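You operate a simulated robot arm through the tools that you are given. There is no shell and no other tool. Be economical: measure what you need, move in short steps, check, and stop when the job is done.

You run a simulated robot arm. Do the job below in one go: nothing can be reset, and whatever is moved stays where it is left.

JOB
Make a large coffee in the green mug; the pod is already in.
Fine: bottom switch on for it and off at the end; the mug stays on the drip tray. Set down upright: what you pick out. Where these are worked on the way, their far stop is far enough and under half their travel is too little: bottom switch.
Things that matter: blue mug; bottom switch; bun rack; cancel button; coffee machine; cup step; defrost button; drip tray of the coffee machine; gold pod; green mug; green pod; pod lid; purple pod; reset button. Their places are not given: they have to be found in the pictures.

The check looks at the end state, three seconds after you hand in, the way a careful person would. Anything else that was tipped, shoved, dropped, spilled or broken makes it a failure.

ROBOT AND FRAMES
A 6-joint arm with a two-finger parallel gripper, fixed in place. Base frame: the origin is at the foot of the arm, x ahead of it, y to its left, z up. Lengths are in cm, angles in degrees, forces in N, time in s.
With the tool pointing down near the work surface it reaches from about 14 to 84 cm from the base axis. Its first joint turns from -166.0 to 166.0 degrees. Payload 3.91 kg.
The tool frame sits at the grasp point between the pads (the TCP): z along the fingers, y along the line on which they close. The tips reach 3 cm beyond it. The gripper opens to 11 cm. The fingers are 2 cm wide and 1 cm thick; the gripper's body (4.8 by 11.2 cm) begins 5.5 cm behind the TCP.
Orientation is that of the tool frame in the base frame, as a unit quaternion [w, x, y, z]. With the fingers straight down and closing along the base's y, the tool's x points along the base's -x, its y along +y and its z along -z.

CONTROLS
- The arm moves only by the tool send_rows. Its argument "targets" is a list of rows, each a list of 2 entries, a list of its own where there are three numbers: the shift along the base's x, y, z in units of 400 mm (1.0 is 400 mm), then the turn, a rotation vector about the base's x, y, z in units of 60 degrees (1.0 is 60 degrees). In form: [[[tx, ty, tz], [wx, wy, wz]], ...]. A call has 1 to 20 rows; each row is the pose to reach, as a shift and turn from the pose commanded when the call began. "jaw" is the gripper command, from -1 (fully open) to 1 (shut), values between in proportion, set as the call begins (left out, the last holds). A call with a number of a shift or a turn outside -1 to 1 is refused whole. Each row takes 0.2 s and may step no farther than 5 cm and 8.6 degrees from the row before; otherwise, or with a gripper value out of range, the whole call is refused. A pose out of reach is approached as far as the arm can. The call stops where the force on the tool passes 90 N (or 10 N more than at its start, if that is more) or the arm is blocked; 0.2 s more then pass. Each finger travels about 10.8 cm/s and halts on what it meets, pressing with about 32 N; the grip force reading is that of the motor and also rises with nothing between the fingers. The clock runs only during rows and for 0.2 s after the last one: add rows that repeat a pose to give the fingers time. It gives the time, the measured TCP pose, the force on the tool (base axes), the opening and the grip force at its end, in the units of the frame above (readings bear some noise), with the torque about the TCP (base axes, N m) and any sound that the robot's microphone picked up.
- Cameras (640 x 400 px; columns grow to the right, rows downward): "scene" is fixed at [5.05, -50.13, 162.75]; the picture's right is [-0.55, -0.84, 0.00], its down [-0.75, 0.50, -0.43] and it looks along [0.36, -0.24, -0.90] (base axes); focal length 214 px, centre (320, 200). "wrist" rides on the gripper at [7.7, 0.7, -11.4] in the tool frame; the picture's right is [-0.09, 1.00, 0.00], its down [-0.80, -0.07, -0.59] and it looks along [-0.59, -0.05, 0.80] (tool axes); focal length 270 px, centre (320, 200).
- get_image(camera): a new picture of that camera. It takes no simulated time.
- slide_trunk(by): slides the trunk up (or, below 0, down) by that many cm; the arm rides with it, the base frame stays. It gives what a move gives, with no picture.
- pixel_to_xyz(camera, pixels): for up to 12 pixels [column, row] of the newest picture of that camera ("zoom" is the newest enlarged one), the place [x, y, z] in the base frame of the surface seen there, good to about 0.3 cm. It takes no simulated time.
- close_up(camera, box): a new picture of the part [left, top, right, bottom] of that camera's present view, enlarged. It takes no simulated time.
- close_job(): hands the job in; it is judged then, once.

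Keep the steps short. Do not move on a guess: measure, check each grasp and each placing, and mend mistakes. In all there are 80 turns and 54 pictures (those below and enlarged ones count). Leave the gripper open and the arm clear of the work at the hand-in unless told otherwise, and finish with a single line.

The tools are called by a JSON object that holds its "fn" and its "kwargs". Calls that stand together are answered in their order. send_rows: Moves the arm, as the interface text tells. Its arguments: {"type":"object","properties":{"targets":{"type":"array"},"jaw":{"type":"number"}},"required":["targets"]} The other tools are called the same way: slide_trunk (by) slides the trunk up or down; get_image (camera) takes a picture; pixel_to_xyz (camera, pixels) gives the place of the surface under pixels of a picture; close_up (camera, box) takes an enlarged picture of a part of a camera's view; close_job () hands the job in.

At the start:

```text
t: 0.0
position: [30.88, -18.11, 127.61]
ee_rot: [0.0, 0.0, 1.0, 0.0]
force: [0.4, 0.4, -1.0]
ft_torque: [0.02, -0.03, 0.0]
finger_gap: 11.0
gripper_force: 0.0
trunk travel left (down, up): [-45.0, 9.0]
```

scene: 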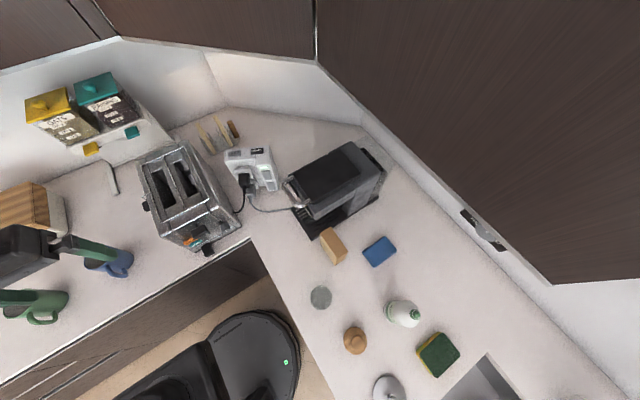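
wrist: 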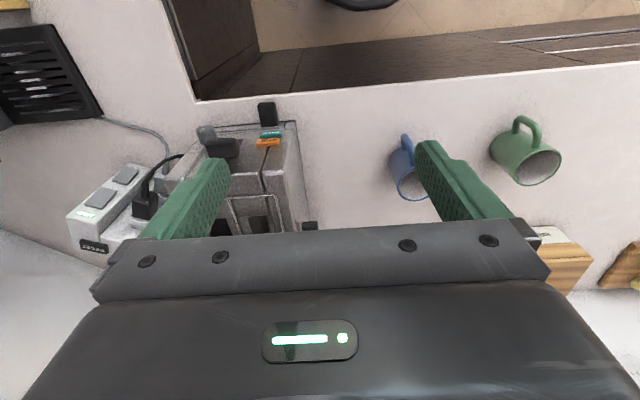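

I see a toaster, a socket strip, the coffee machine and two mugs. I'll enlarge the coffee machine and the mug area.

{"fn": "close_up", "kwargs": {"camera": "scene", "box": [220, 110, 400, 270]}}

{"fn": "close_up", "kwargs": {"camera": "scene", "box": [0, 60, 260, 340]}}

```text
2.50 times, centred on (310, 190) of scene
```

zoom: 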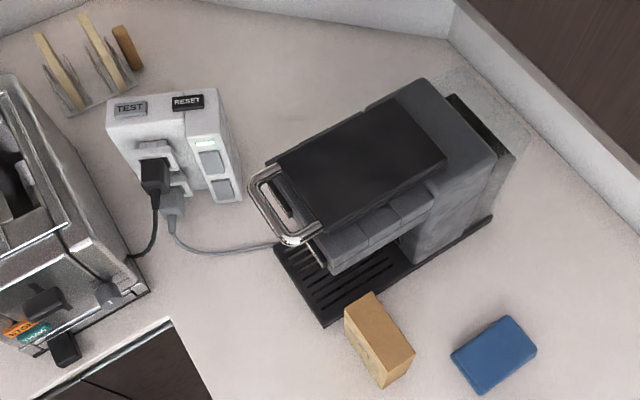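

```text
1.43 times, centred on (130, 200) of scene
```

zoom: 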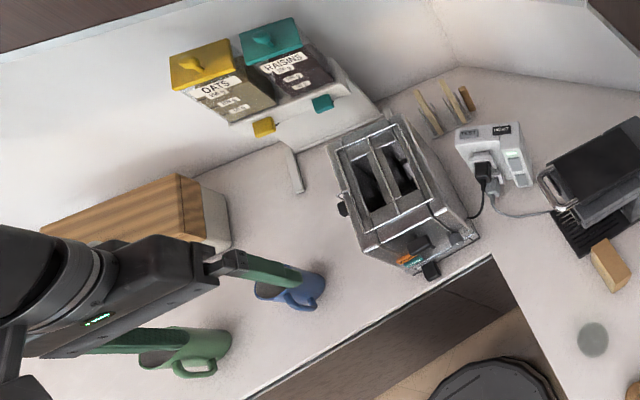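

Now I'll measure key points in the scene picture: machine, power strip, mugs and buttons.

{"fn": "pixel_to_xyz", "kwargs": {"camera": "scene", "pixels": [[30, 305], [110, 262], [290, 190], [301, 208], [330, 175], [316, 218], [345, 212], [333, 246], [310, 230], [262, 178], [254, 152], [275, 176]]}}

{"fn": "close_up", "kwargs": {"camera": "scene", "box": [270, 130, 400, 250]}}

{"fn": "close_up", "kwargs": {"camera": "scene", "box": [215, 135, 295, 215]}}

```text
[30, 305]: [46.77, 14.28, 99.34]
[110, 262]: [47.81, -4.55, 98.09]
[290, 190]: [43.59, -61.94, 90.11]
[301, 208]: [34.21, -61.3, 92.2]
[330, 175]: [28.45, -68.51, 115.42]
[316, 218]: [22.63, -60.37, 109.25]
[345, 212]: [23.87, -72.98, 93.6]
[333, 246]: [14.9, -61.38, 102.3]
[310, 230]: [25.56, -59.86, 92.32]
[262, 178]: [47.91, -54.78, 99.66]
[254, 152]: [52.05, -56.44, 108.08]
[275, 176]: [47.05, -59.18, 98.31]
```

```text
3.33 times, centred on (335, 190) of scene
```

zoom: 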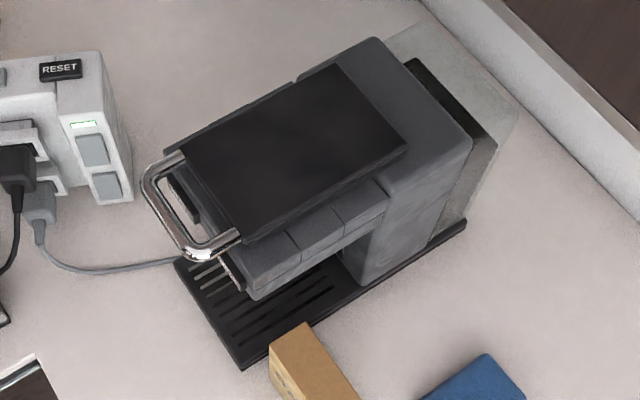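

```text
5.00 times, centred on (255, 175) of scene
```

zoom: 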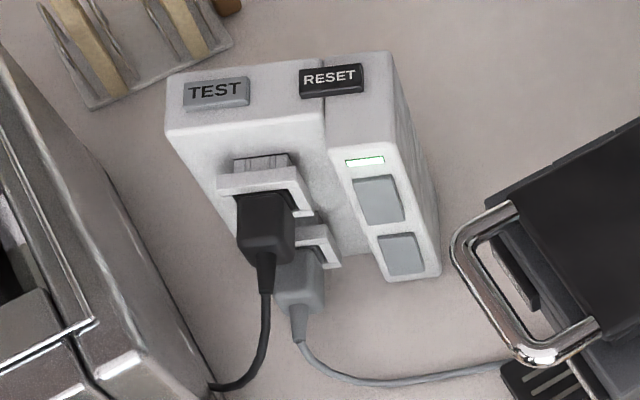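

{"fn": "pixel_to_xyz", "kwargs": {"camera": "zoom", "pixels": [[378, 200], [403, 255], [365, 161], [332, 77], [378, 130], [350, 220], [425, 265], [330, 150], [395, 145], [420, 180], [300, 270], [250, 320]]}}

{"fn": "get_image", "kwargs": {"camera": "scene"}}

{"fn": "pixel_to_xyz", "kwargs": {"camera": "scene", "pixels": [[8, 295], [68, 300], [45, 293], [42, 318], [45, 310], [20, 291], [40, 300], [12, 315], [5, 305], [118, 270], [100, 265], [30, 291]]}}

```text
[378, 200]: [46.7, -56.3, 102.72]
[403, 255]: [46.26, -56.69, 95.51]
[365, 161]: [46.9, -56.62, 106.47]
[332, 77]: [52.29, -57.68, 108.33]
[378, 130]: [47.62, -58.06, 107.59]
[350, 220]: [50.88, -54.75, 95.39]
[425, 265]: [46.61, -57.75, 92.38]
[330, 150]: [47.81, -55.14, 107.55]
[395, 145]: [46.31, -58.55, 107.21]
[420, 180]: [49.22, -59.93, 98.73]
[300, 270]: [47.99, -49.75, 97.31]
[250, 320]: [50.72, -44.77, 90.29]
```

```text
47 pictures are left
```

scene: 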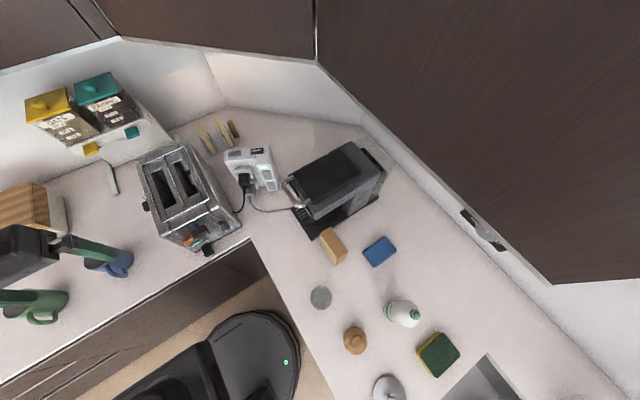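

```text
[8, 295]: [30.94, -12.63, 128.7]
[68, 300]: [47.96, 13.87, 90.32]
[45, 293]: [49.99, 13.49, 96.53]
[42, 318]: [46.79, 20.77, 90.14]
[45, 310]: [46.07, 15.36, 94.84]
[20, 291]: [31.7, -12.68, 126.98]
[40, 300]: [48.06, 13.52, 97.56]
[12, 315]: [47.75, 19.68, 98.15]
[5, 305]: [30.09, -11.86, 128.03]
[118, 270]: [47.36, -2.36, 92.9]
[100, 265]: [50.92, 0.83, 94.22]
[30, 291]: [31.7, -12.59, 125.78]
```

The switches are on the power block's front face. The bottom one is at about (46.3, -56.7, 95.5). Next I turn the gripper so the wrist camera looks toward the coffee machine's front, moving it in free air.

{"fn": "send_rows", "kwargs": {"targets": [[[0, 0, 0], [0, 0, -0.13]], [[0, -0.02, 0.05], [0, 0, -0.26]], [[0, -0.06, 0.1], [0, 0, -0.39]], [[0, -0.1, 0.1], [0, 0, -0.52]], [[0, -0.15, 0.1], [0, 0, -0.65]], [[0, -0.2, 0.1], [0, 0, -0.78]], [[0, -0.25, 0.1], [0, 0, -0.9]], [[0, -0.3, 0.1], [0, 0, -1.0]]]}}

{"fn": "get_image", "kwargs": {"camera": "wrist"}}

```text
t: 1.8
position: [31.0, -30.04, 131.49]
ee_rot: [0.0, 0.501, 0.866, 0.0]
force: [0.2, -0.8, -0.7]
ft_torque: [0.0, 0.02, 0.0]
finger_gap: 11.01
gripper_force: 0.1
trunk travel left (down, up): [-45.0, 9.0]
```

```text
46 pictures are left
```

wrist: 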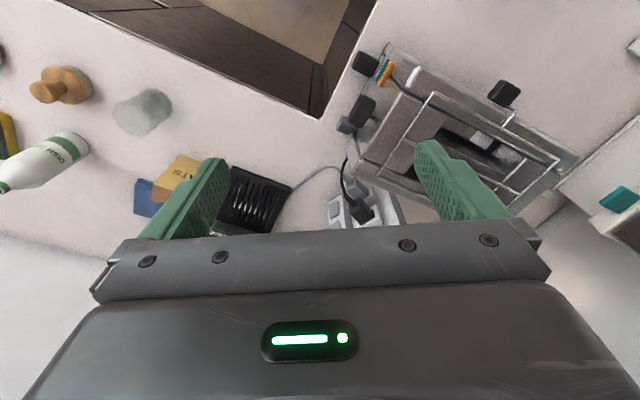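

The tray front is visible in the wrist picture between the fingers. I'll measure tray and head corners.

{"fn": "pixel_to_xyz", "kwargs": {"camera": "scene", "pixels": [[294, 208], [309, 238], [345, 222], [379, 198], [283, 181], [312, 203], [297, 213], [308, 214], [322, 208], [341, 199], [305, 203], [356, 142]]}}

{"fn": "pixel_to_xyz", "kwargs": {"camera": "wrist", "pixels": [[235, 168], [290, 188], [278, 222], [262, 200], [185, 170], [150, 195], [345, 225], [338, 210], [372, 205], [240, 185], [222, 215], [268, 190]]}}

{"fn": "close_up", "kwargs": {"camera": "wrist", "box": [120, 130, 440, 250]}}

```text
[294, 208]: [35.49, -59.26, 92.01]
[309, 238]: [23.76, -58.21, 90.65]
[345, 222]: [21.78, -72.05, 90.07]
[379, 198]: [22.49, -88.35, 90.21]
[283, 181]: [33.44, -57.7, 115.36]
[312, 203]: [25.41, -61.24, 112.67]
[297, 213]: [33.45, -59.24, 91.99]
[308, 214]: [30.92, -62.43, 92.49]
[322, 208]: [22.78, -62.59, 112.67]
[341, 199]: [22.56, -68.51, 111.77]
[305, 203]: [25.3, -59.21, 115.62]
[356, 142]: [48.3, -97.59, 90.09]
```

```text
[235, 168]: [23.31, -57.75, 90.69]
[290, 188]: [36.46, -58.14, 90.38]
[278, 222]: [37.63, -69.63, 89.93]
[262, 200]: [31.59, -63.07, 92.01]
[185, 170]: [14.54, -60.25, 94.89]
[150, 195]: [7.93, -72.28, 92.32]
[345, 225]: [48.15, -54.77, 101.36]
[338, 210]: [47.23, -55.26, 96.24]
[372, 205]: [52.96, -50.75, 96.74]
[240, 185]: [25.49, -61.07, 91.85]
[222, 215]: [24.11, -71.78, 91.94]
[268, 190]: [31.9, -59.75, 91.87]
```

```text
2.00 times, centred on (280, 190) of wrist
```

zoom: 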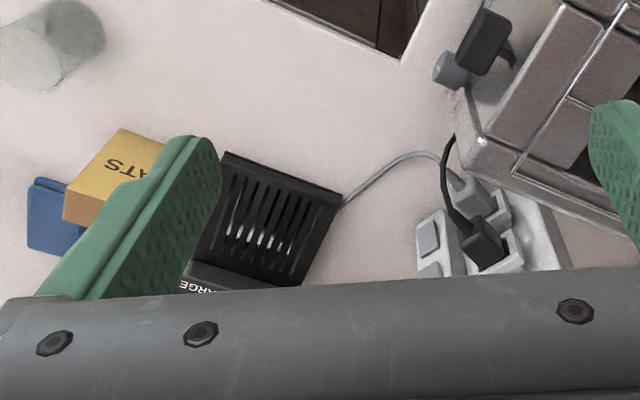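

{"fn": "pixel_to_xyz", "kwargs": {"camera": "wrist", "pixels": [[222, 232], [235, 232], [250, 232], [225, 227], [262, 231]]}}

{"fn": "close_up", "kwargs": {"camera": "scene", "box": [280, 165, 350, 225]}}

```text
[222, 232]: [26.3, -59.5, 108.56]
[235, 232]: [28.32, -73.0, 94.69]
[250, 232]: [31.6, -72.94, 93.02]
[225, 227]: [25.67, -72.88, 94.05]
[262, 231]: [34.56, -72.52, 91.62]
```

```text
6.67 times, centred on (315, 195) of scene
```

zoom: 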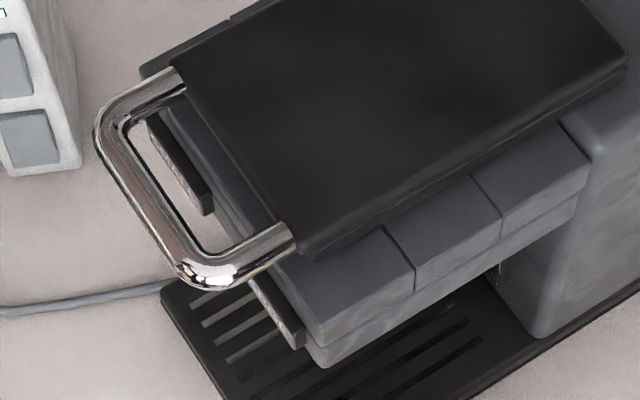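

The front of the machine's head has buttons under the handle. Before lowering, I check how far the toaster extends near my path.

{"fn": "pixel_to_xyz", "kwargs": {"camera": "wrist", "pixels": [[362, 60], [350, 125], [430, 97], [385, 75], [505, 90], [360, 110]]}}

{"fn": "send_rows", "kwargs": {"targets": [[[0, 0, 0], [0, 0, -0.13]], [[0, 0, 0], [0, 0, -0.26]], [[0, 0, 0], [0, 0, -0.39]], [[0, 0, 0], [0, 0, -0.5]]]}}

{"fn": "send_rows", "kwargs": {"targets": [[[0, 0, 0], [-0.13, 0, 0]], [[-0.01, -0.06, -0.06], [-0.26, 0, 0]], [[-0.02, -0.12, -0.12], [-0.39, 0, 0]], [[-0.03, -0.16, -0.2], [-0.5, 0, 0]]]}}

{"fn": "get_image", "kwargs": {"camera": "wrist"}}

```text
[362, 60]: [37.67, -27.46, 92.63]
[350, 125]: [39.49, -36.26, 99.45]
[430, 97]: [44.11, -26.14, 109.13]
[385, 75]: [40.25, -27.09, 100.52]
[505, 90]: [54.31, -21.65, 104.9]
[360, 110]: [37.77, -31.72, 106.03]
```

```text
t: 2.8
position: [30.77, -30.05, 131.53]
ee_rot: [0.0, 0.708, 0.706, 0.001]
force: [-0.6, 0.4, 0.1]
ft_torque: [-0.02, 0.01, -0.01]
finger_gap: 11.0
gripper_force: 0.0
trunk travel left (down, up): [-45.0, 9.0]
```

```text
t: 3.8
position: [29.78, -36.66, 123.61]
ee_rot: [0.184, 0.683, 0.683, -0.184]
force: [-0.1, -0.3, 0.5]
ft_torque: [-0.02, 0.02, 0.0]
finger_gap: 11.02
gripper_force: 0.1
trunk travel left (down, up): [-45.0, 9.0]
```

```text
43 pictures are left
```

wrist: 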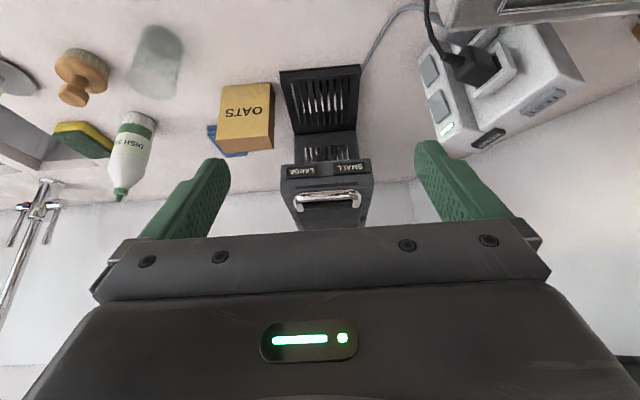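

{"fn": "close_up", "kwargs": {"camera": "wrist", "box": [260, 50, 390, 235]}}

{"fn": "close_up", "kwargs": {"camera": "wrist", "box": [405, 10, 595, 160]}}

{"fn": "pixel_to_xyz", "kwargs": {"camera": "wrist", "pixels": [[300, 171], [350, 168], [332, 151], [328, 192], [283, 70], [359, 66], [325, 120], [325, 133], [298, 152], [355, 145], [428, 70], [437, 103]]}}

```text
2.16 times, centred on (325, 142) of wrist
```

zoom: 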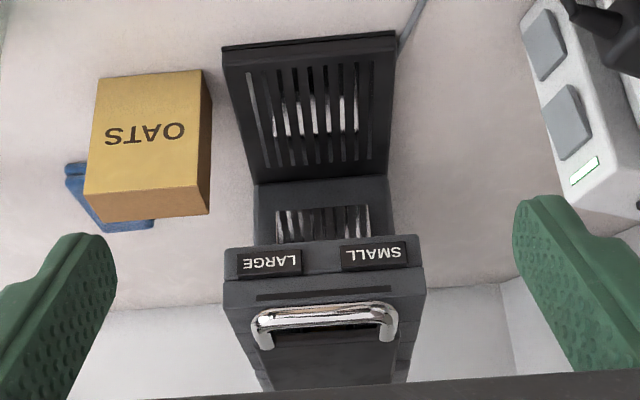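

```text
2.67 times, centred on (500, 85) of wrist
```

zoom: 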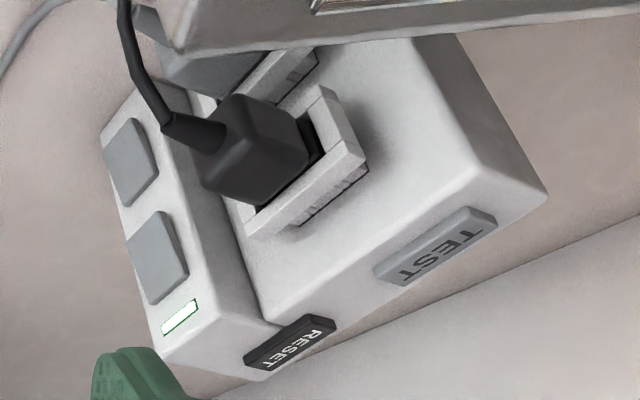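

```text
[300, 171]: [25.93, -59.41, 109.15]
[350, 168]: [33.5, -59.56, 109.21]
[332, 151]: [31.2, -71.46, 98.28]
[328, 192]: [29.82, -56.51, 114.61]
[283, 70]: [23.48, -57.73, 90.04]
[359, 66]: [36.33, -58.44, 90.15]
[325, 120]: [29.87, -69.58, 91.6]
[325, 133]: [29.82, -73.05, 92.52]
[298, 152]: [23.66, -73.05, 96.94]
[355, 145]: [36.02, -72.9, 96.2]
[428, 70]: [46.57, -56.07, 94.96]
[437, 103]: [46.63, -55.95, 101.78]
```

The front shows LARGE at about (25.9, -59.4, 109.1), SMALL at x 33.5, a folded-up cup step at y about -72, and an empty tray. Now I go back up, undo the pitch and yaw, and look at the mugs from closer.

{"fn": "send_rows", "kwargs": {"targets": [[[0, 0.02, 0.06], [0.13, 0, 0]], [[0, 0.08, 0.14], [0.26, 0, 0]], [[0, 0.15, 0.2], [0.39, 0, 0]], [[0, 0.22, 0.2], [0.5, 0, 0]], [[0, 0.3, 0.2], [0.5, 0, 0]], [[0, 0.4, 0.2], [0.5, 0, 0]], [[0, 0.5, 0.2], [0.5, 0, 0]]]}}

{"fn": "send_rows", "kwargs": {"targets": [[[0, 0.04, 0], [0, 0, 0.13]], [[0, 0.12, 0], [0, 0, 0.26]], [[0, 0.2, 0], [0, 0, 0.39]], [[0, 0.3, 0], [0, 0, 0.52]], [[0, 0.4, 0], [0, 0, 0.65]], [[0, 0.5, 0], [0, 0, 0.78]], [[0, 0.55, 0], [0, 0, 0.9]], [[0, 0.6, 0], [0, 0, 1.0]]]}}

{"fn": "send_rows", "kwargs": {"targets": [[[0, 0.04, 0], [0, 0, 0.13]], [[0, 0.06, 0], [0, 0, 0.26]], [[0, 0.1, 0], [0, 0, 0.39]], [[0, 0.12, 0], [0, 0, 0.5]]]}}

{"fn": "get_image", "kwargs": {"camera": "wrist"}}

```text
t: 5.4
position: [29.39, -16.57, 131.47]
ee_rot: [0.0, 0.707, 0.707, 0.0]
force: [-0.9, -0.7, 0.2]
ft_torque: [0.0, 0.0, 0.0]
finger_gap: 11.0
gripper_force: 0.1
trunk travel left (down, up): [-45.0, 9.0]
```

```text
t: 7.2
position: [29.62, 7.37, 131.43]
ee_rot: [-0.001, 0.258, 0.966, 0.001]
force: [0.4, -0.2, 0.7]
ft_torque: [0.03, -0.02, 0.01]
finger_gap: 11.0
gripper_force: 0.1
trunk travel left (down, up): [-45.0, 9.0]
```

```text
t: 8.2
position: [29.82, 12.32, 131.47]
ee_rot: [0.0, 0.0, 1.0, 0.0]
force: [-0.5, 0.5, -1.3]
ft_torque: [0.0, 0.01, -0.03]
finger_gap: 11.0
gripper_force: 0.1
trunk travel left (down, up): [-45.0, 9.0]
```

```text
40 pictures are left
```

wrist: 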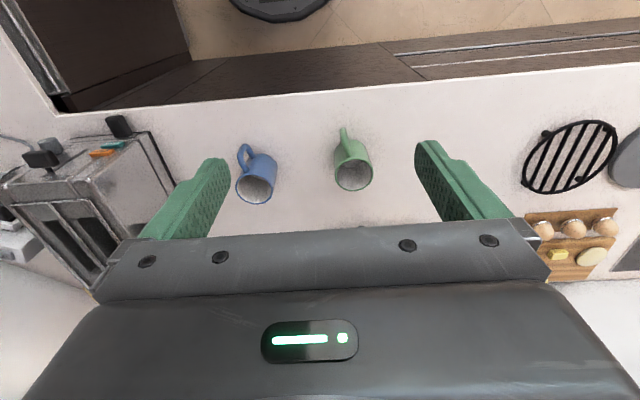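

{"fn": "close_up", "kwargs": {"camera": "wrist", "box": [220, 110, 420, 235]}}

{"fn": "pixel_to_xyz", "kwargs": {"camera": "wrist", "pixels": [[336, 182], [371, 182], [354, 190], [354, 171], [343, 128], [348, 143], [354, 180], [336, 172], [371, 172], [344, 135], [332, 160], [265, 150]]}}

```text
3.20 times, centred on (320, 172) of wrist
```

zoom: 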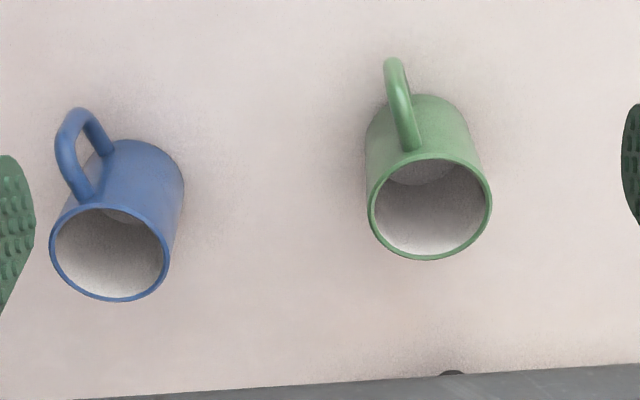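

```text
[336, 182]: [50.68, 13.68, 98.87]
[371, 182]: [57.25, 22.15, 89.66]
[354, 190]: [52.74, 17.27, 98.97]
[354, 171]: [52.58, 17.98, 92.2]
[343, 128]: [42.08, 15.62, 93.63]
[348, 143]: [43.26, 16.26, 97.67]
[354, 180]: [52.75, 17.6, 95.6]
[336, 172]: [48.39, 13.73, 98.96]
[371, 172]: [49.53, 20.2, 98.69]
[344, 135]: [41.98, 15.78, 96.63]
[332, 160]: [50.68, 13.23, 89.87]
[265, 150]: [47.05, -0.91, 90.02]
```

The green mug is upright, centred near (49.2, 17.0), with radius about 3.5, height 9, and the handle pointing toward the robot (heading about 190°). I plan a horizontal grip with the camera on top, so first I turn the tool about the vertical by 180° in free air.

{"fn": "pixel_to_xyz", "kwargs": {"camera": "zoom", "pixels": [[431, 160], [431, 257], [371, 205], [489, 205], [390, 62], [395, 85], [405, 120], [386, 66], [412, 148], [385, 240], [475, 235], [60, 250]]}}

{"fn": "send_rows", "kwargs": {"targets": [[[0, 0, 0.0], [0, 0, 0.13]], [[0, 0, 0], [0, 0, 0.26]], [[0, 0, 0], [0, 0, 0.39]], [[0, 0, 0], [0, 0, 0.52]], [[0, 0, 0], [0, 0, 0.65]], [[0, 0, 0], [0, 0, 0.78]], [[0, 0, 0], [0, 0, 0.9]], [[0, 0, 0], [0, 0, 1.0]]]}}

{"fn": "send_rows", "kwargs": {"targets": [[[0, 0, 0.0], [0, 0, 0.13]], [[0, 0, 0], [0, 0, 0.26]], [[0, 0, 0], [0, 0, 0.39]], [[0, 0, 0], [0, 0, 0.52]], [[0, 0, 0], [0, 0, 0.65]], [[0, 0, 0], [0, 0, 0.78]], [[0, 0, 0], [0, 0, 0.9]], [[0, 0, 0], [0, 0, 1.0]]]}}

{"fn": "send_rows", "kwargs": {"targets": [[[0, 0, 0.0], [0, 0, 0.13]], [[0, 0, 0], [0, 0, 0.26]], [[0, 0, 0], [0, 0, 0.39]], [[0, 0, 0], [0, 0, 0.52]], [[0, 0, 0], [0, 0, 0.65]], [[0, 0, 0], [0, 0, 0.78]], [[0, 0, 0], [0, 0, 0.9]], [[0, 0, 0], [0, 0, 1.0]]]}}

```text
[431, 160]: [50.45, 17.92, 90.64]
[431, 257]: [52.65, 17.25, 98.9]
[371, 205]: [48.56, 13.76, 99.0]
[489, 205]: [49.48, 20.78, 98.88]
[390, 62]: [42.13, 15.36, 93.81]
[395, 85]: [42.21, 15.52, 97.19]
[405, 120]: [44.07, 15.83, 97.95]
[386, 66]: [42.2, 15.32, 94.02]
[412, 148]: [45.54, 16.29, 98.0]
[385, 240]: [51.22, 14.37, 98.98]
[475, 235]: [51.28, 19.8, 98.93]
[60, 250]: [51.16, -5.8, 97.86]
```

```text
t: 10.0
position: [29.8, 12.28, 131.38]
ee_rot: [-0.001, -0.502, 0.865, 0.0]
force: [-0.6, 0.4, 0.0]
ft_torque: [-0.04, 0.0, 0.03]
finger_gap: 10.99
gripper_force: 0.0
trunk travel left (down, up): [-45.0, 9.0]
```

```text
t: 11.8
position: [29.74, 12.2, 131.52]
ee_rot: [0.0, 0.867, -0.499, 0.0]
force: [0.2, -0.2, 0.5]
ft_torque: [-0.04, -0.06, -0.02]
finger_gap: 11.0
gripper_force: 0.0
trunk travel left (down, up): [-45.0, 9.0]
```

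```text
t: 13.6
position: [29.69, 12.33, 131.49]
ee_rot: [0.0, 1.0, 0.001, 0.0]
force: [0.2, 0.2, -0.2]
ft_torque: [0.0, 0.02, -0.04]
finger_gap: 11.0
gripper_force: 0.0
trunk travel left (down, up): [-45.0, 9.0]
```

Turn is good. Rim fit: centre (49.1, 17.25), radius 3.55, handle heading 195°. I now move out over the mug at height 131, turn to heading 15°, then pitch the tool to horizontal.

{"fn": "send_rows", "kwargs": {"targets": [[[0.08, 0.02, 0], [0, 0, 0.06]], [[0.17, 0.04, 0], [0, 0, 0.12]], [[0.26, 0.06, 0], [0, 0, 0.18]], [[0.35, 0.09, 0], [0, 0, 0.25]], [[0.4, 0.103, 0], [0, 0, 0.25]]]}}

{"fn": "send_rows", "kwargs": {"targets": [[[0, 0, 0], [0.0337, -0.1256, 0]], [[0, 0, 0], [0.0673, -0.2512, 0]], [[0, 0, 0], [0.101, -0.3767, 0]], [[0, 0, 0], [0.1347, -0.5023, 0]], [[0, 0, 0], [0.1683, -0.6279, 0]], [[0, 0, 0], [0.202, -0.7535, 0]], [[0, 0, 0], [0.2357, -0.879, 0]], [[0, 0, 0], [0.259, -0.966, 0]]]}}

{"fn": "send_rows", "kwargs": {"targets": [[[0, 0, 0], [0.0337, -0.1256, 0]], [[0, 0, 0], [0.0673, -0.2512, 0]], [[0, 0, 0], [0.101, -0.3767, 0]], [[0, 0, 0], [0.1294, -0.483, 0]]]}}

{"fn": "get_image", "kwargs": {"camera": "wrist"}}

{"fn": "get_image", "kwargs": {"camera": "scene"}}

```text
t: 14.8
position: [45.75, 16.36, 131.3]
ee_rot: [0.0, 0.991, 0.131, 0.0]
force: [-0.1, 1.2, -0.4]
ft_torque: [0.02, 0.03, 0.0]
finger_gap: 10.98
gripper_force: 0.0
trunk travel left (down, up): [-45.0, 9.0]
```

```text
t: 16.6
position: [45.73, 16.36, 131.52]
ee_rot: [-0.066, 0.858, 0.113, 0.497]
force: [0.1, -0.3, 0.2]
ft_torque: [-0.05, 0.02, 0.02]
finger_gap: 10.99
gripper_force: 0.0
trunk travel left (down, up): [-45.0, 9.0]
```

```text
t: 17.6
position: [45.42, 17.66, 133.27]
ee_rot: [-0.08, 0.728, 0.082, 0.676]
force: [0.0, 1.0, -1.2]
ft_torque: [0.02, -0.04, -0.03]
finger_gap: 11.0
gripper_force: 0.1
out of reach, approached as far as the arm can: row 2, 3, 4
trunk travel left (down, up): [-45.0, 9.0]
```

```text
38 pictures are left
```

wrist: 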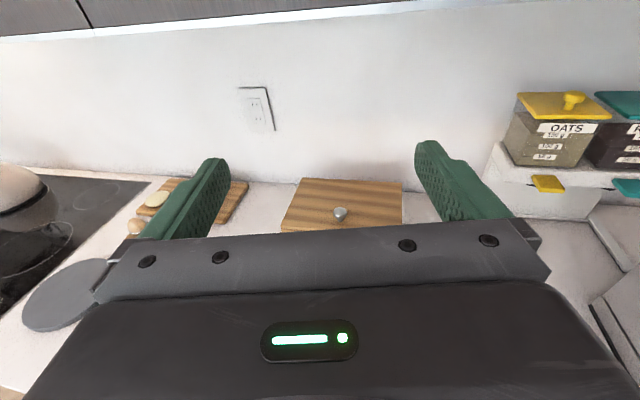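

```text
37 pictures are left
```

scene: 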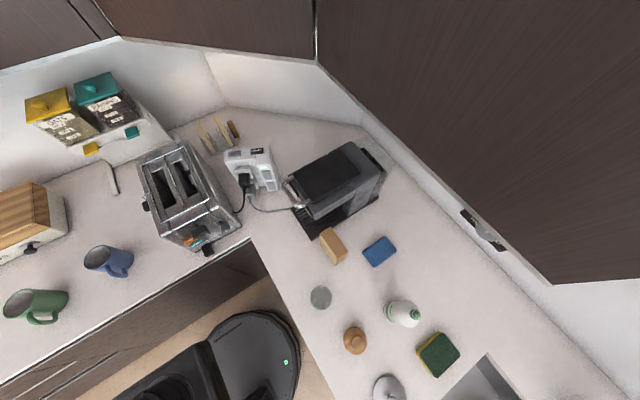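

The last few degrees are out of reach here, because the wrist is too near the base. I lower by 15 cm, which keeps clear of the mug top at z 99, and see whether the pose comes into reach.

{"fn": "send_rows", "kwargs": {"targets": [[[0, 0, -0.1], [0, 0, 0]], [[0, 0, -0.2], [0, 0, 0]], [[0, 0, -0.3], [0, 0, 0]], [[0, 0, -0.4], [0, 0, 0]], [[0, 0, -0.4], [0, 0, 0]]]}}

```text
t: 18.8
position: [44.87, 19.67, 117.55]
ee_rot: [-0.077, 0.728, 0.081, 0.676]
force: [-0.8, -0.1, -0.6]
ft_torque: [-0.02, -0.01, -0.01]
finger_gap: 11.03
gripper_force: 0.1
out of reach, approached as far as the arm can: row 3, 4, 5
trunk travel left (down, up): [-45.0, 9.0]
```

The pose is about 4° short of horizontal, and the position drifted toward +y. I back off the pitch by about 10°, which is still usable, and check whether the arm then tracks.

{"fn": "send_rows", "kwargs": {"targets": [[[0, 0, 0], [-0.026, 0.0966, 0]], [[0, 0, 0], [-0.043, 0.161, 0]], [[0, 0, 0], [-0.043, 0.161, 0]]]}}

```text
t: 19.6
position: [44.83, 19.62, 117.75]
ee_rot: [-0.07, 0.783, 0.091, 0.611]
force: [0.2, -0.3, 0.5]
ft_torque: [0.0, 0.04, -0.04]
finger_gap: 11.03
gripper_force: 0.0
trunk travel left (down, up): [-45.0, 9.0]
```

Tracking again at pitch 14°, heading 13°. I shift sideways to line up above the mug.

{"fn": "send_rows", "kwargs": {"targets": [[[0.02, -0.04, -0.03], [0, 0, 0.01]], [[0.036, -0.075, -0.06], [0, 0, 0.03]], [[0.036, -0.075, -0.06], [0, 0, 0.03]]]}}

{"fn": "get_image", "kwargs": {"camera": "wrist"}}

```text
t: 20.4
position: [44.97, 19.83, 116.19]
ee_rot: [-0.077, 0.782, 0.102, 0.61]
force: [0.7, 0.8, -0.9]
ft_torque: [0.01, 0.01, 0.0]
finger_gap: 11.02
gripper_force: 0.1
out of reach, approached as far as the arm can: row 1, 2, 3
trunk travel left (down, up): [-45.0, 9.0]
```

```text
36 pictures are left
```

wrist: 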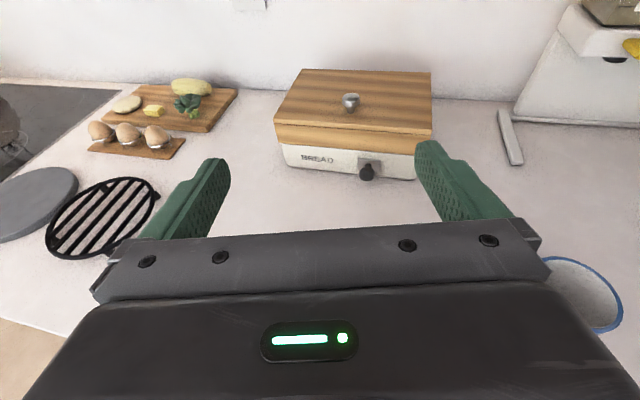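

The arm cannot get horizontal that close to its base. New plan: pick the mug from straight above, set it on the counter in front of the machine with its handle toward +y, then regrip it horizontally there. First I pitch the tool back down above the mug.

{"fn": "send_rows", "kwargs": {"targets": [[[0, 0, 0.05], [-0.0315, 0.121, 0]], [[0, 0, 0.1], [-0.063, 0.242, 0]], [[0, 0, 0.15], [-0.0945, 0.363, 0]], [[0, 0, 0.15], [-0.126, 0.484, 0]], [[0, 0, 0.15], [-0.1575, 0.605, 0]], [[0, 0, 0.15], [-0.189, 0.726, 0]], [[0, 0, 0.15], [-0.2205, 0.847, 0]], [[0, 0, 0.15], [-0.252, 0.968, 0]]]}}

{"fn": "send_rows", "kwargs": {"targets": [[[0.05, -0.03, 0], [-0.0315, 0.121, 0]], [[0.1, -0.06, 0], [-0.067, 0.256, 0]], [[0.1, -0.06, 0], [-0.067, 0.256, 0]]]}}

```text
t: 22.2
position: [45.01, 19.73, 122.12]
ee_rot: [-0.02, 0.982, 0.129, 0.135]
force: [0.9, -0.1, 0.2]
ft_torque: [-0.01, 0.01, -0.01]
finger_gap: 11.0
gripper_force: 0.1
out of reach, approached as far as the arm can: row 2
trunk travel left (down, up): [-45.0, 9.0]
```

```text
t: 23.0
position: [48.99, 17.26, 122.18]
ee_rot: [-0.004, 0.992, 0.128, -0.001]
force: [-0.6, 0.6, -0.7]
ft_torque: [-0.02, 0.01, -0.02]
finger_gap: 11.0
gripper_force: 0.1
trunk travel left (down, up): [-45.0, 9.0]
```

The tool is straight down, centred over the mug at (49.0, 17.3). I check with the wrist camera before descending.

{"fn": "get_image", "kwargs": {"camera": "wrist"}}

```text
35 pictures are left
```

wrist: 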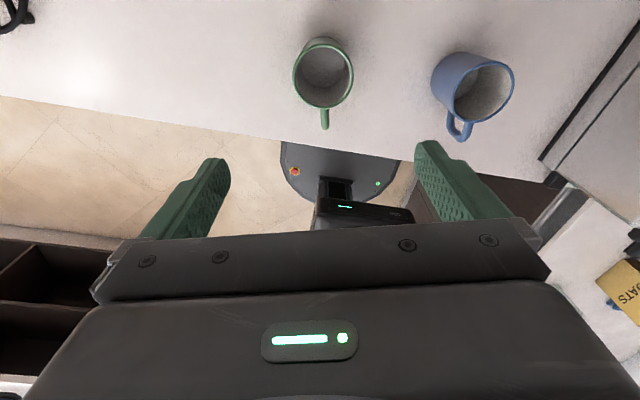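

The mug is centred between the fingers and its handle is clear of both. I descend to z about 96.

{"fn": "send_rows", "kwargs": {"targets": [[[0, 0, -0.1], [0, 0, 0]], [[0, 0, -0.2], [0, 0, 0]], [[0, 0, -0.3], [0, 0, 0]], [[0, 0, -0.4], [0, 0, 0]], [[0, 0, -0.5], [0, 0, 0]], [[0, 0, -0.58], [0, 0, 0]], [[0, 0, -0.655], [0, 0, 0]], [[0, 0, -0.655], [0, 0, 0]]]}}

{"fn": "send_rows", "kwargs": {"targets": [[[0, 0, 0], [0, 0, 0]], [[0, 0, 0], [0, 0, 0]], [[0, 0, 0], [0, 0, 0]]], "jaw": 1}}

{"fn": "get_image", "kwargs": {"camera": "scene"}}

```text
t: 24.8
position: [49.15, 17.42, 95.97]
ee_rot: [-0.003, 0.992, 0.129, 0.0]
force: [-0.3, -0.6, -0.5]
ft_torque: [0.0, 0.0, 0.02]
finger_gap: 10.98
gripper_force: 0.0
trunk travel left (down, up): [-45.0, 9.0]
```

```text
t: 25.6
position: [49.01, 17.57, 95.97]
ee_rot: [-0.003, 0.992, 0.129, -0.001]
force: [-0.6, -0.8, -0.2]
ft_torque: [0.06, 0.02, -0.02]
finger_gap: 7.35
gripper_force: 32.3
trunk travel left (down, up): [-45.0, 9.0]
```

```text
34 pictures are left
```

scene: 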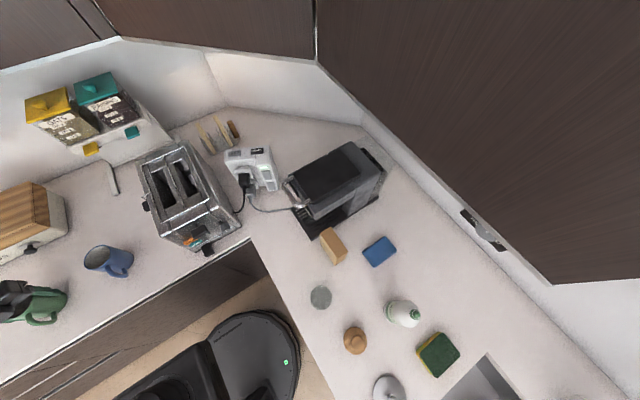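

The mug is held (gap 7.35, 32 N). I measure the counter in front of the machine for the set-down spot while lifting.

{"fn": "pixel_to_xyz", "kwargs": {"camera": "scene", "pixels": [[252, 238], [262, 255], [272, 275], [285, 300], [285, 225], [290, 245], [270, 212], [285, 209], [255, 207], [300, 255]]}}

{"fn": "send_rows", "kwargs": {"targets": [[[0, 0, 0.06], [0, 0, 0]], [[0, 0, 0.15], [0, 0, 0]], [[0, 0, 0.25], [0, 0, 0]], [[0, 0, 0.35], [0, 0, 0]], [[0, 0, 0.45], [0, 0, 0]], [[0, 0, 0.55], [0, 0, 0]], [[0, 0, 0.65], [0, 0, 0]], [[0, 0, 0.75], [0, 0, 0]]]}}

```text
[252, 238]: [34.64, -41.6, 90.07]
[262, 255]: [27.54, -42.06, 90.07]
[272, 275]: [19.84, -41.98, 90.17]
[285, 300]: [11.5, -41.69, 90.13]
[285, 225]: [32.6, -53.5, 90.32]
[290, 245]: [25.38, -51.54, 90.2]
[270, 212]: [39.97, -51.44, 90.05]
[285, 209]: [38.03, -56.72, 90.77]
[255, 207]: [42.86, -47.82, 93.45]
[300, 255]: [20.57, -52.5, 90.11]
```

```text
t: 27.4
position: [48.89, 17.22, 126.16]
ee_rot: [-0.004, 0.992, 0.129, -0.001]
force: [-0.6, 0.1, -2.1]
ft_torque: [-0.02, 0.0, -0.01]
finger_gap: 7.34
gripper_force: 32.2
trunk travel left (down, up): [-45.0, 9.0]
```

Lifted cleanly. I carry it high around to the front of the machine, turning by -105° so the handle ends up toward +y.

{"fn": "send_rows", "kwargs": {"targets": [[[-0.05, -0.094, 0], [0, 0, -0.11]], [[-0.1, -0.188, 0], [0, 0, -0.22]], [[-0.15, -0.281, 0], [0, 0, -0.33]], [[-0.2, -0.375, 0], [0, 0, -0.44]], [[-0.25, -0.469, 0], [0, 0, -0.55]], [[-0.3, -0.563, 0], [0, 0, -0.66]], [[-0.35, -0.656, 0], [0, 0, -0.77]], [[-0.4, -0.75, 0], [0, 0, -0.875]]]}}

{"fn": "send_rows", "kwargs": {"targets": [[[-0.009, -0.105, 0], [0, 0, -0.1]], [[-0.018, -0.21, 0], [0, 0, -0.2]], [[-0.027, -0.315, 0], [0, 0, -0.3]], [[-0.036, -0.42, 0], [0, 0, -0.4]], [[-0.045, -0.525, 0], [0, 0, -0.5]], [[-0.054, -0.63, 0], [0, 0, -0.6]], [[-0.063, -0.735, 0], [0, 0, -0.7]], [[-0.072, -0.84, 0], [0, 0, -0.8]], [[-0.077, -0.95, 0], [0, 0, -0.87]], [[-0.077, -0.95, 0], [0, 0, -0.87]]]}}

{"fn": "get_image", "kwargs": {"camera": "scene"}}

```text
t: 29.2
position: [33.03, -12.81, 125.95]
ee_rot: [-0.003, 0.946, -0.324, 0.001]
force: [-0.5, 0.6, -2.3]
ft_torque: [0.01, -0.04, -0.01]
finger_gap: 7.34
gripper_force: 32.1
trunk travel left (down, up): [-45.0, 9.0]
```

```text
t: 31.4
position: [29.87, -50.86, 126.03]
ee_rot: [-0.003, 0.708, -0.706, 0.003]
force: [0.6, 0.2, -3.0]
ft_torque: [-0.04, -0.02, -0.02]
finger_gap: 7.33
gripper_force: 31.5
trunk travel left (down, up): [-45.0, 9.0]
```

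```text
33 pictures are left
```

scene: 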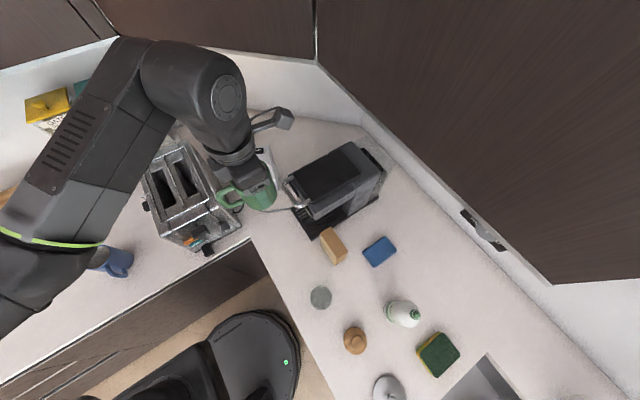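

The camera stalk would meet the machine's handle if I lowered here. So I set the mug down at about (20, -48.5), which lies between the box and the machine with free counter and leaves camera room. First I move over it.

{"fn": "send_rows", "kwargs": {"targets": [[[-0.08, 0.02, 0], [0, 0, 0]], [[-0.16, 0.04, 0], [0, 0, 0]], [[-0.246, 0.06, 0], [0, 0, 0]], [[-0.246, 0.06, -0.1], [0, 0, 0]], [[-0.246, 0.06, -0.2], [0, 0, 0]], [[-0.246, 0.06, -0.3], [0, 0, 0]], [[-0.246, 0.06, -0.3], [0, 0, 0]]]}}

{"fn": "get_image", "kwargs": {"camera": "wrist"}}

{"fn": "get_image", "kwargs": {"camera": "scene"}}

```text
t: 33.0
position: [19.96, -48.29, 113.99]
ee_rot: [-0.002, 0.708, -0.707, 0.002]
force: [-0.7, 1.1, -2.3]
ft_torque: [-0.04, -0.01, -0.03]
finger_gap: 7.35
gripper_force: 31.2
trunk travel left (down, up): [-45.0, 9.0]
```

```text
32 pictures are left
```

wrist: 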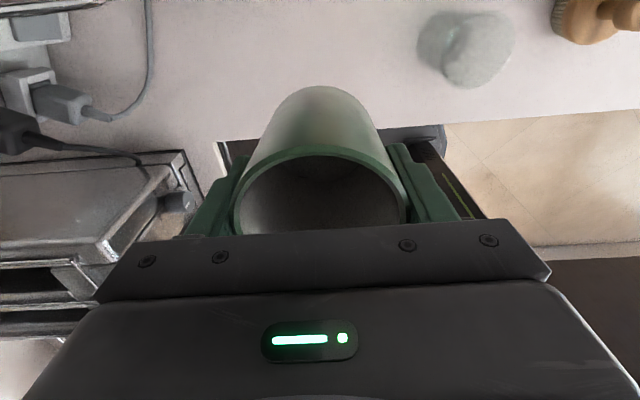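

```text
31 pictures are left
```

scene: 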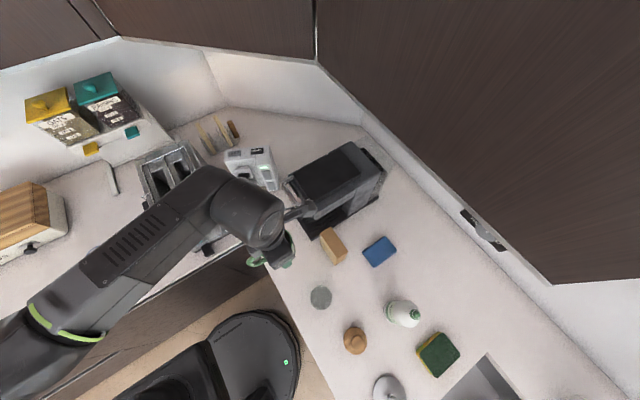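

{"fn": "pixel_to_xyz", "kwargs": {"camera": "scene", "pixels": [[295, 214], [304, 209], [308, 211], [300, 217], [288, 215]]}}

{"fn": "close_up", "kwargs": {"camera": "scene", "box": [230, 170, 350, 290]}}

```text
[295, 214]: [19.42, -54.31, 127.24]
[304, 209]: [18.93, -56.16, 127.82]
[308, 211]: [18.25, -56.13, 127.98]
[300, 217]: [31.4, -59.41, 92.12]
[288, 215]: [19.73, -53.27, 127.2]
```

```text
3.33 times, centred on (290, 230) of scene
```

zoom: 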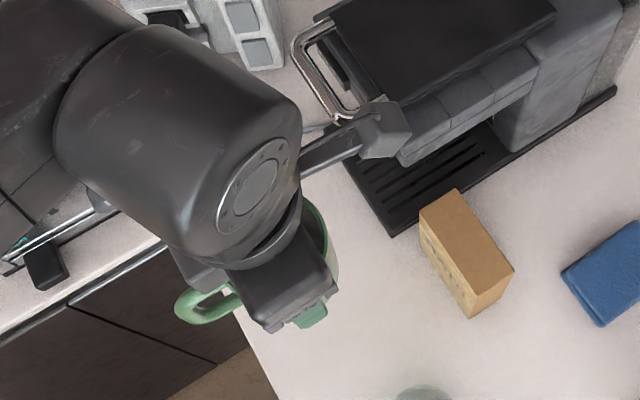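

The camera head sits at about (19, -56) and clears both the machine (x ≥ 23) and the box. I lower the mug to the counter.

{"fn": "send_rows", "kwargs": {"targets": [[[0, 0, -0.1], [0, 0, 0]], [[0, 0, -0.2], [0, 0, 0]], [[0, 0, -0.3], [0, 0, 0]], [[0, 0, -0.38], [0, 0, 0]], [[0, 0, -0.42], [0, 0, 0]], [[0, 0, -0.449], [0, 0, 0]], [[0, 0, -0.449], [0, 0, 0]]]}}

```text
t: 34.6
position: [20.14, -48.32, 95.9]
ee_rot: [-0.002, 0.708, -0.706, 0.002]
force: [0.9, 0.3, -2.5]
ft_torque: [0.0, -0.02, 0.03]
finger_gap: 7.35
gripper_force: 32.1
trunk travel left (down, up): [-45.0, 9.0]
```

The force still shows the mug's weight, so it hangs a hair above the counter. I lower 0.15 cm more, then open.

{"fn": "send_rows", "kwargs": {"targets": [[[0, 0, -0.004], [0, 0, 0]], [[0, 0, -0.004], [0, 0, 0]]]}}

{"fn": "send_rows", "kwargs": {"targets": [[[0, 0, 0], [0, 0, 0]], [[0, 0, 0], [0, 0, 0]], [[0, 0, 0], [0, 0, 0]]], "jaw": -1}}

{"fn": "send_rows", "kwargs": {"targets": [[[0, 0, 0.1], [0, 0, 0]], [[0, 0, 0.2], [0, 0, 0]], [[0, 0, 0.3], [0, 0, 0]], [[0, 0, 0.4], [0, 0, 0]], [[0, 0, 0.5], [0, 0, 0]], [[0, 0, 0.6], [0, 0, 0]], [[0, 0.05, 0.6], [0, 0, 0]]]}}

{"fn": "get_image", "kwargs": {"camera": "wrist"}}

```text
t: 35.2
position: [20.16, -48.33, 95.93]
ee_rot: [-0.001, 0.708, -0.707, 0.003]
force: [-0.6, -0.2, 13.4]
ft_torque: [0.42, -0.25, -0.01]
finger_gap: 7.34
gripper_force: 32.0
trunk travel left (down, up): [-45.0, 9.0]
```

```text
t: 36.0
position: [20.0, -48.36, 95.81]
ee_rot: [-0.002, 0.708, -0.707, 0.002]
force: [0.6, 0.3, -0.7]
ft_torque: [0.0, -0.03, 0.06]
finger_gap: 11.01
gripper_force: 0.1
trunk travel left (down, up): [-45.0, 9.0]
```

```text
t: 37.6
position: [20.15, -46.26, 119.97]
ee_rot: [-0.002, 0.708, -0.707, 0.002]
force: [0.4, 0.0, 0.0]
ft_torque: [0.02, 0.0, 0.0]
finger_gap: 11.0
gripper_force: 0.0
trunk travel left (down, up): [-45.0, 9.0]
```

```text
29 pictures are left
```

wrist: 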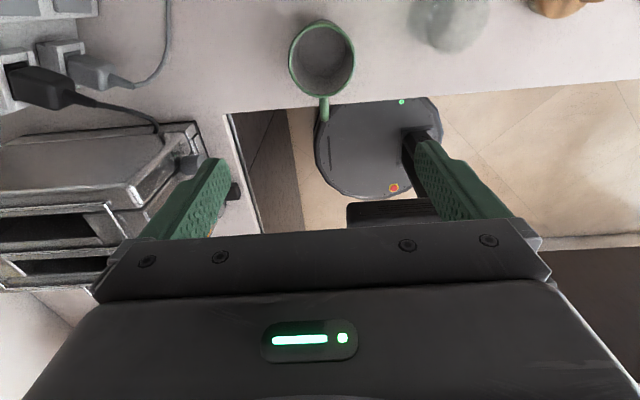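

Mug stands upright. I measure its rim and handle.

{"fn": "pixel_to_xyz", "kwargs": {"camera": "wrist", "pixels": [[291, 60], [353, 56], [320, 23], [324, 96], [324, 104], [324, 119], [322, 60]]}}

{"fn": "send_rows", "kwargs": {"targets": [[[0, 0.05, 0], [-0.13, 0, 0]], [[0, 0.1, 0], [-0.26, 0, 0]], [[0, 0.15, 0], [-0.39, 0, 0]], [[0, 0.15, 0], [-0.52, 0, 0]], [[0, 0.15, 0], [-0.65, 0, 0]], [[0, 0.15, 0], [-0.78, 0, 0]], [[0, 0.15, 0], [-0.9, 0, 0]], [[0, 0.15, 0], [-1.0, 0, 0]]]}}

```text
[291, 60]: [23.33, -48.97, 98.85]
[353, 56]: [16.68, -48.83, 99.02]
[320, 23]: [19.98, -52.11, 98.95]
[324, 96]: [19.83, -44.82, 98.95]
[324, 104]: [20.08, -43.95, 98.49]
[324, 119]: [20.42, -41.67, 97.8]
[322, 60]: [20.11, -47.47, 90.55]
```

```text
t: 39.4
position: [20.14, -40.32, 119.92]
ee_rot: [0.352, 0.614, -0.611, 0.356]
force: [0.0, -0.6, -0.3]
ft_torque: [0.02, 0.02, -0.03]
finger_gap: 11.0
gripper_force: 0.0
trunk travel left (down, up): [-45.0, 9.0]
```

The mug centre is (20.0, -48.45) and the handle points to +y. I continue pitching 30° to horizontal.

{"fn": "send_rows", "kwargs": {"targets": [[[0, 0, 0], [-0.13, 0, 0]], [[0, 0, 0], [-0.26, 0, 0]], [[0, 0, 0], [-0.39, 0, 0]], [[0, 0, 0], [-0.5, 0, 0]]]}}

```text
t: 40.4
position: [20.14, -40.36, 119.83]
ee_rot: [0.499, 0.502, -0.497, 0.502]
force: [0.1, 0.5, 1.5]
ft_torque: [-0.02, 0.0, -0.03]
finger_gap: 11.0
gripper_force: 0.0
trunk travel left (down, up): [-45.0, 9.0]
```

The tool is horizontal and on target. I move forward at height so the fingers are above either side of the mug, then lower partly.

{"fn": "send_rows", "kwargs": {"targets": [[[0, -0.07, 0], [0, 0, 0]], [[0, -0.125, 0], [0, 0, 0]], [[0, -0.125, -0.1], [0, 0, 0]], [[0, -0.125, -0.2], [0, 0, 0]], [[0, -0.125, -0.3], [0, 0, 0]], [[0, -0.125, -0.3], [0, 0, 0]]]}}

{"fn": "get_image", "kwargs": {"camera": "scene"}}

{"fn": "get_image", "kwargs": {"camera": "wrist"}}

```text
t: 41.8
position: [20.13, -45.45, 108.05]
ee_rot: [0.499, 0.502, -0.498, 0.501]
force: [0.0, 0.3, -0.5]
ft_torque: [0.01, 0.01, 0.02]
finger_gap: 11.01
gripper_force: 0.1
trunk travel left (down, up): [-45.0, 9.0]
```

```text
28 pictures are left
```

scene: 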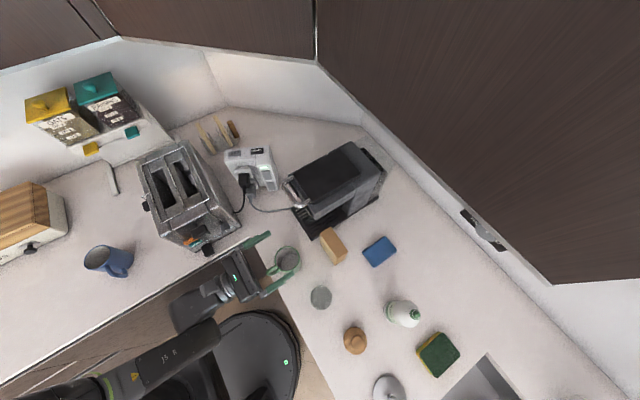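

```text
27 pictures are left
```

wrist: 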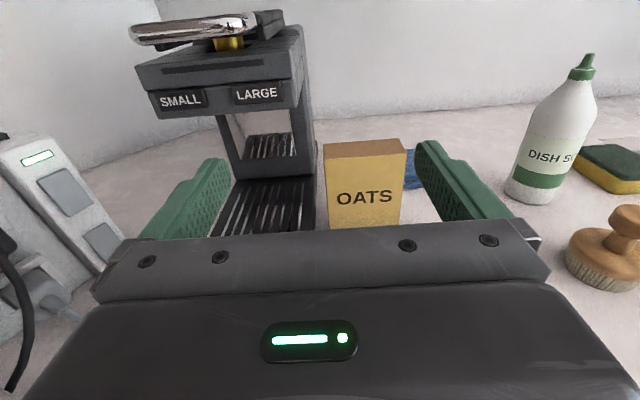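

I see something gold under the machine's lid at (230, 42). I take a closer look.

{"fn": "close_up", "kwargs": {"camera": "wrist", "box": [110, 0, 330, 130]}}

{"fn": "pixel_to_xyz", "kwargs": {"camera": "wrist", "pixels": [[230, 42], [190, 30], [180, 95], [257, 92], [160, 108], [290, 80], [270, 25], [220, 65], [260, 150], [255, 125], [300, 115], [205, 128]]}}

```text
2.91 times, centred on (220, 65) of wrist
```

zoom: 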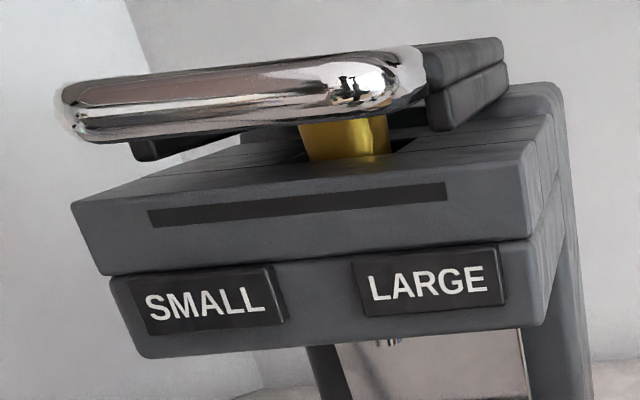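

```text
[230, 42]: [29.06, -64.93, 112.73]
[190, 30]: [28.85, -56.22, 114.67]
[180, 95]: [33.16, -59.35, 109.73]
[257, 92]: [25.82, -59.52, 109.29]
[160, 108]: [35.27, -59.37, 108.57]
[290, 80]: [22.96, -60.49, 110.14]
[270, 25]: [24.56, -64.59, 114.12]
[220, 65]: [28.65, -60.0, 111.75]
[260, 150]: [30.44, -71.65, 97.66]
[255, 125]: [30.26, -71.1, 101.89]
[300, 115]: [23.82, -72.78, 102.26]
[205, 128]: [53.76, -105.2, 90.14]
```

The gold pod sits in the seat and the lid is ajar, so the lid must be pressed shut later. First the mug: I lower to z 96.5, ease forward 0.7 cm and close.

{"fn": "send_rows", "kwargs": {"targets": [[[0, 0, -0.1], [0, 0, 0]], [[0, 0, -0.2], [0, 0, 0]], [[0, 0, -0.26], [0, 0, 0]], [[0, 0, -0.289], [0, 0, 0]], [[0, -0.016, -0.289], [0, 0, 0]], [[0, -0.016, -0.289], [0, 0, 0]]]}}

{"fn": "get_image", "kwargs": {"camera": "wrist"}}

{"fn": "close_up", "kwargs": {"camera": "scene", "box": [200, 200, 340, 320]}}

```text
t: 43.2
position: [20.18, -45.93, 96.22]
ee_rot: [0.499, 0.502, -0.498, 0.501]
force: [0.1, 0.0, -0.3]
ft_torque: [0.0, -0.01, 0.02]
finger_gap: 10.98
gripper_force: 0.1
trunk travel left (down, up): [-45.0, 9.0]
```

```text
25 pictures are left
```

wrist: 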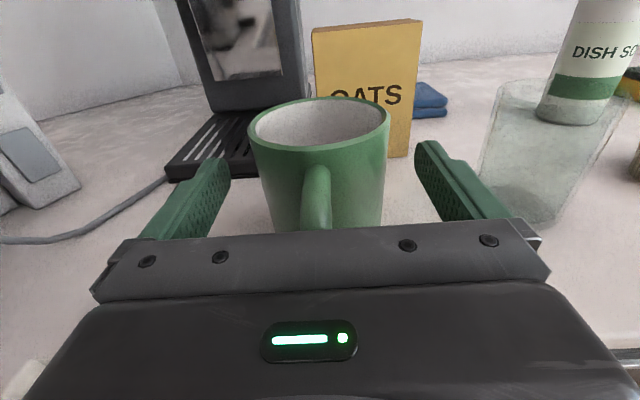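

```text
3.33 times, centred on (270, 260) of scene
```

zoom: 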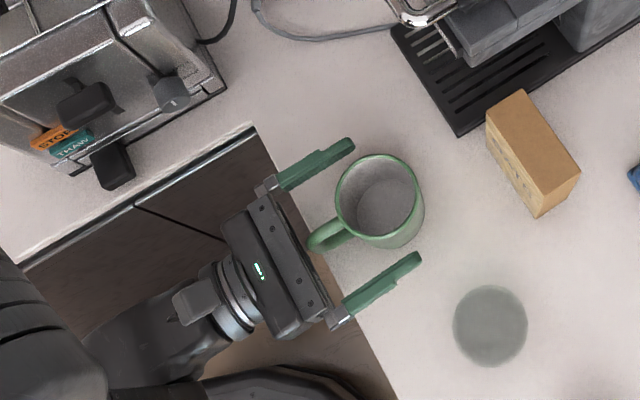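

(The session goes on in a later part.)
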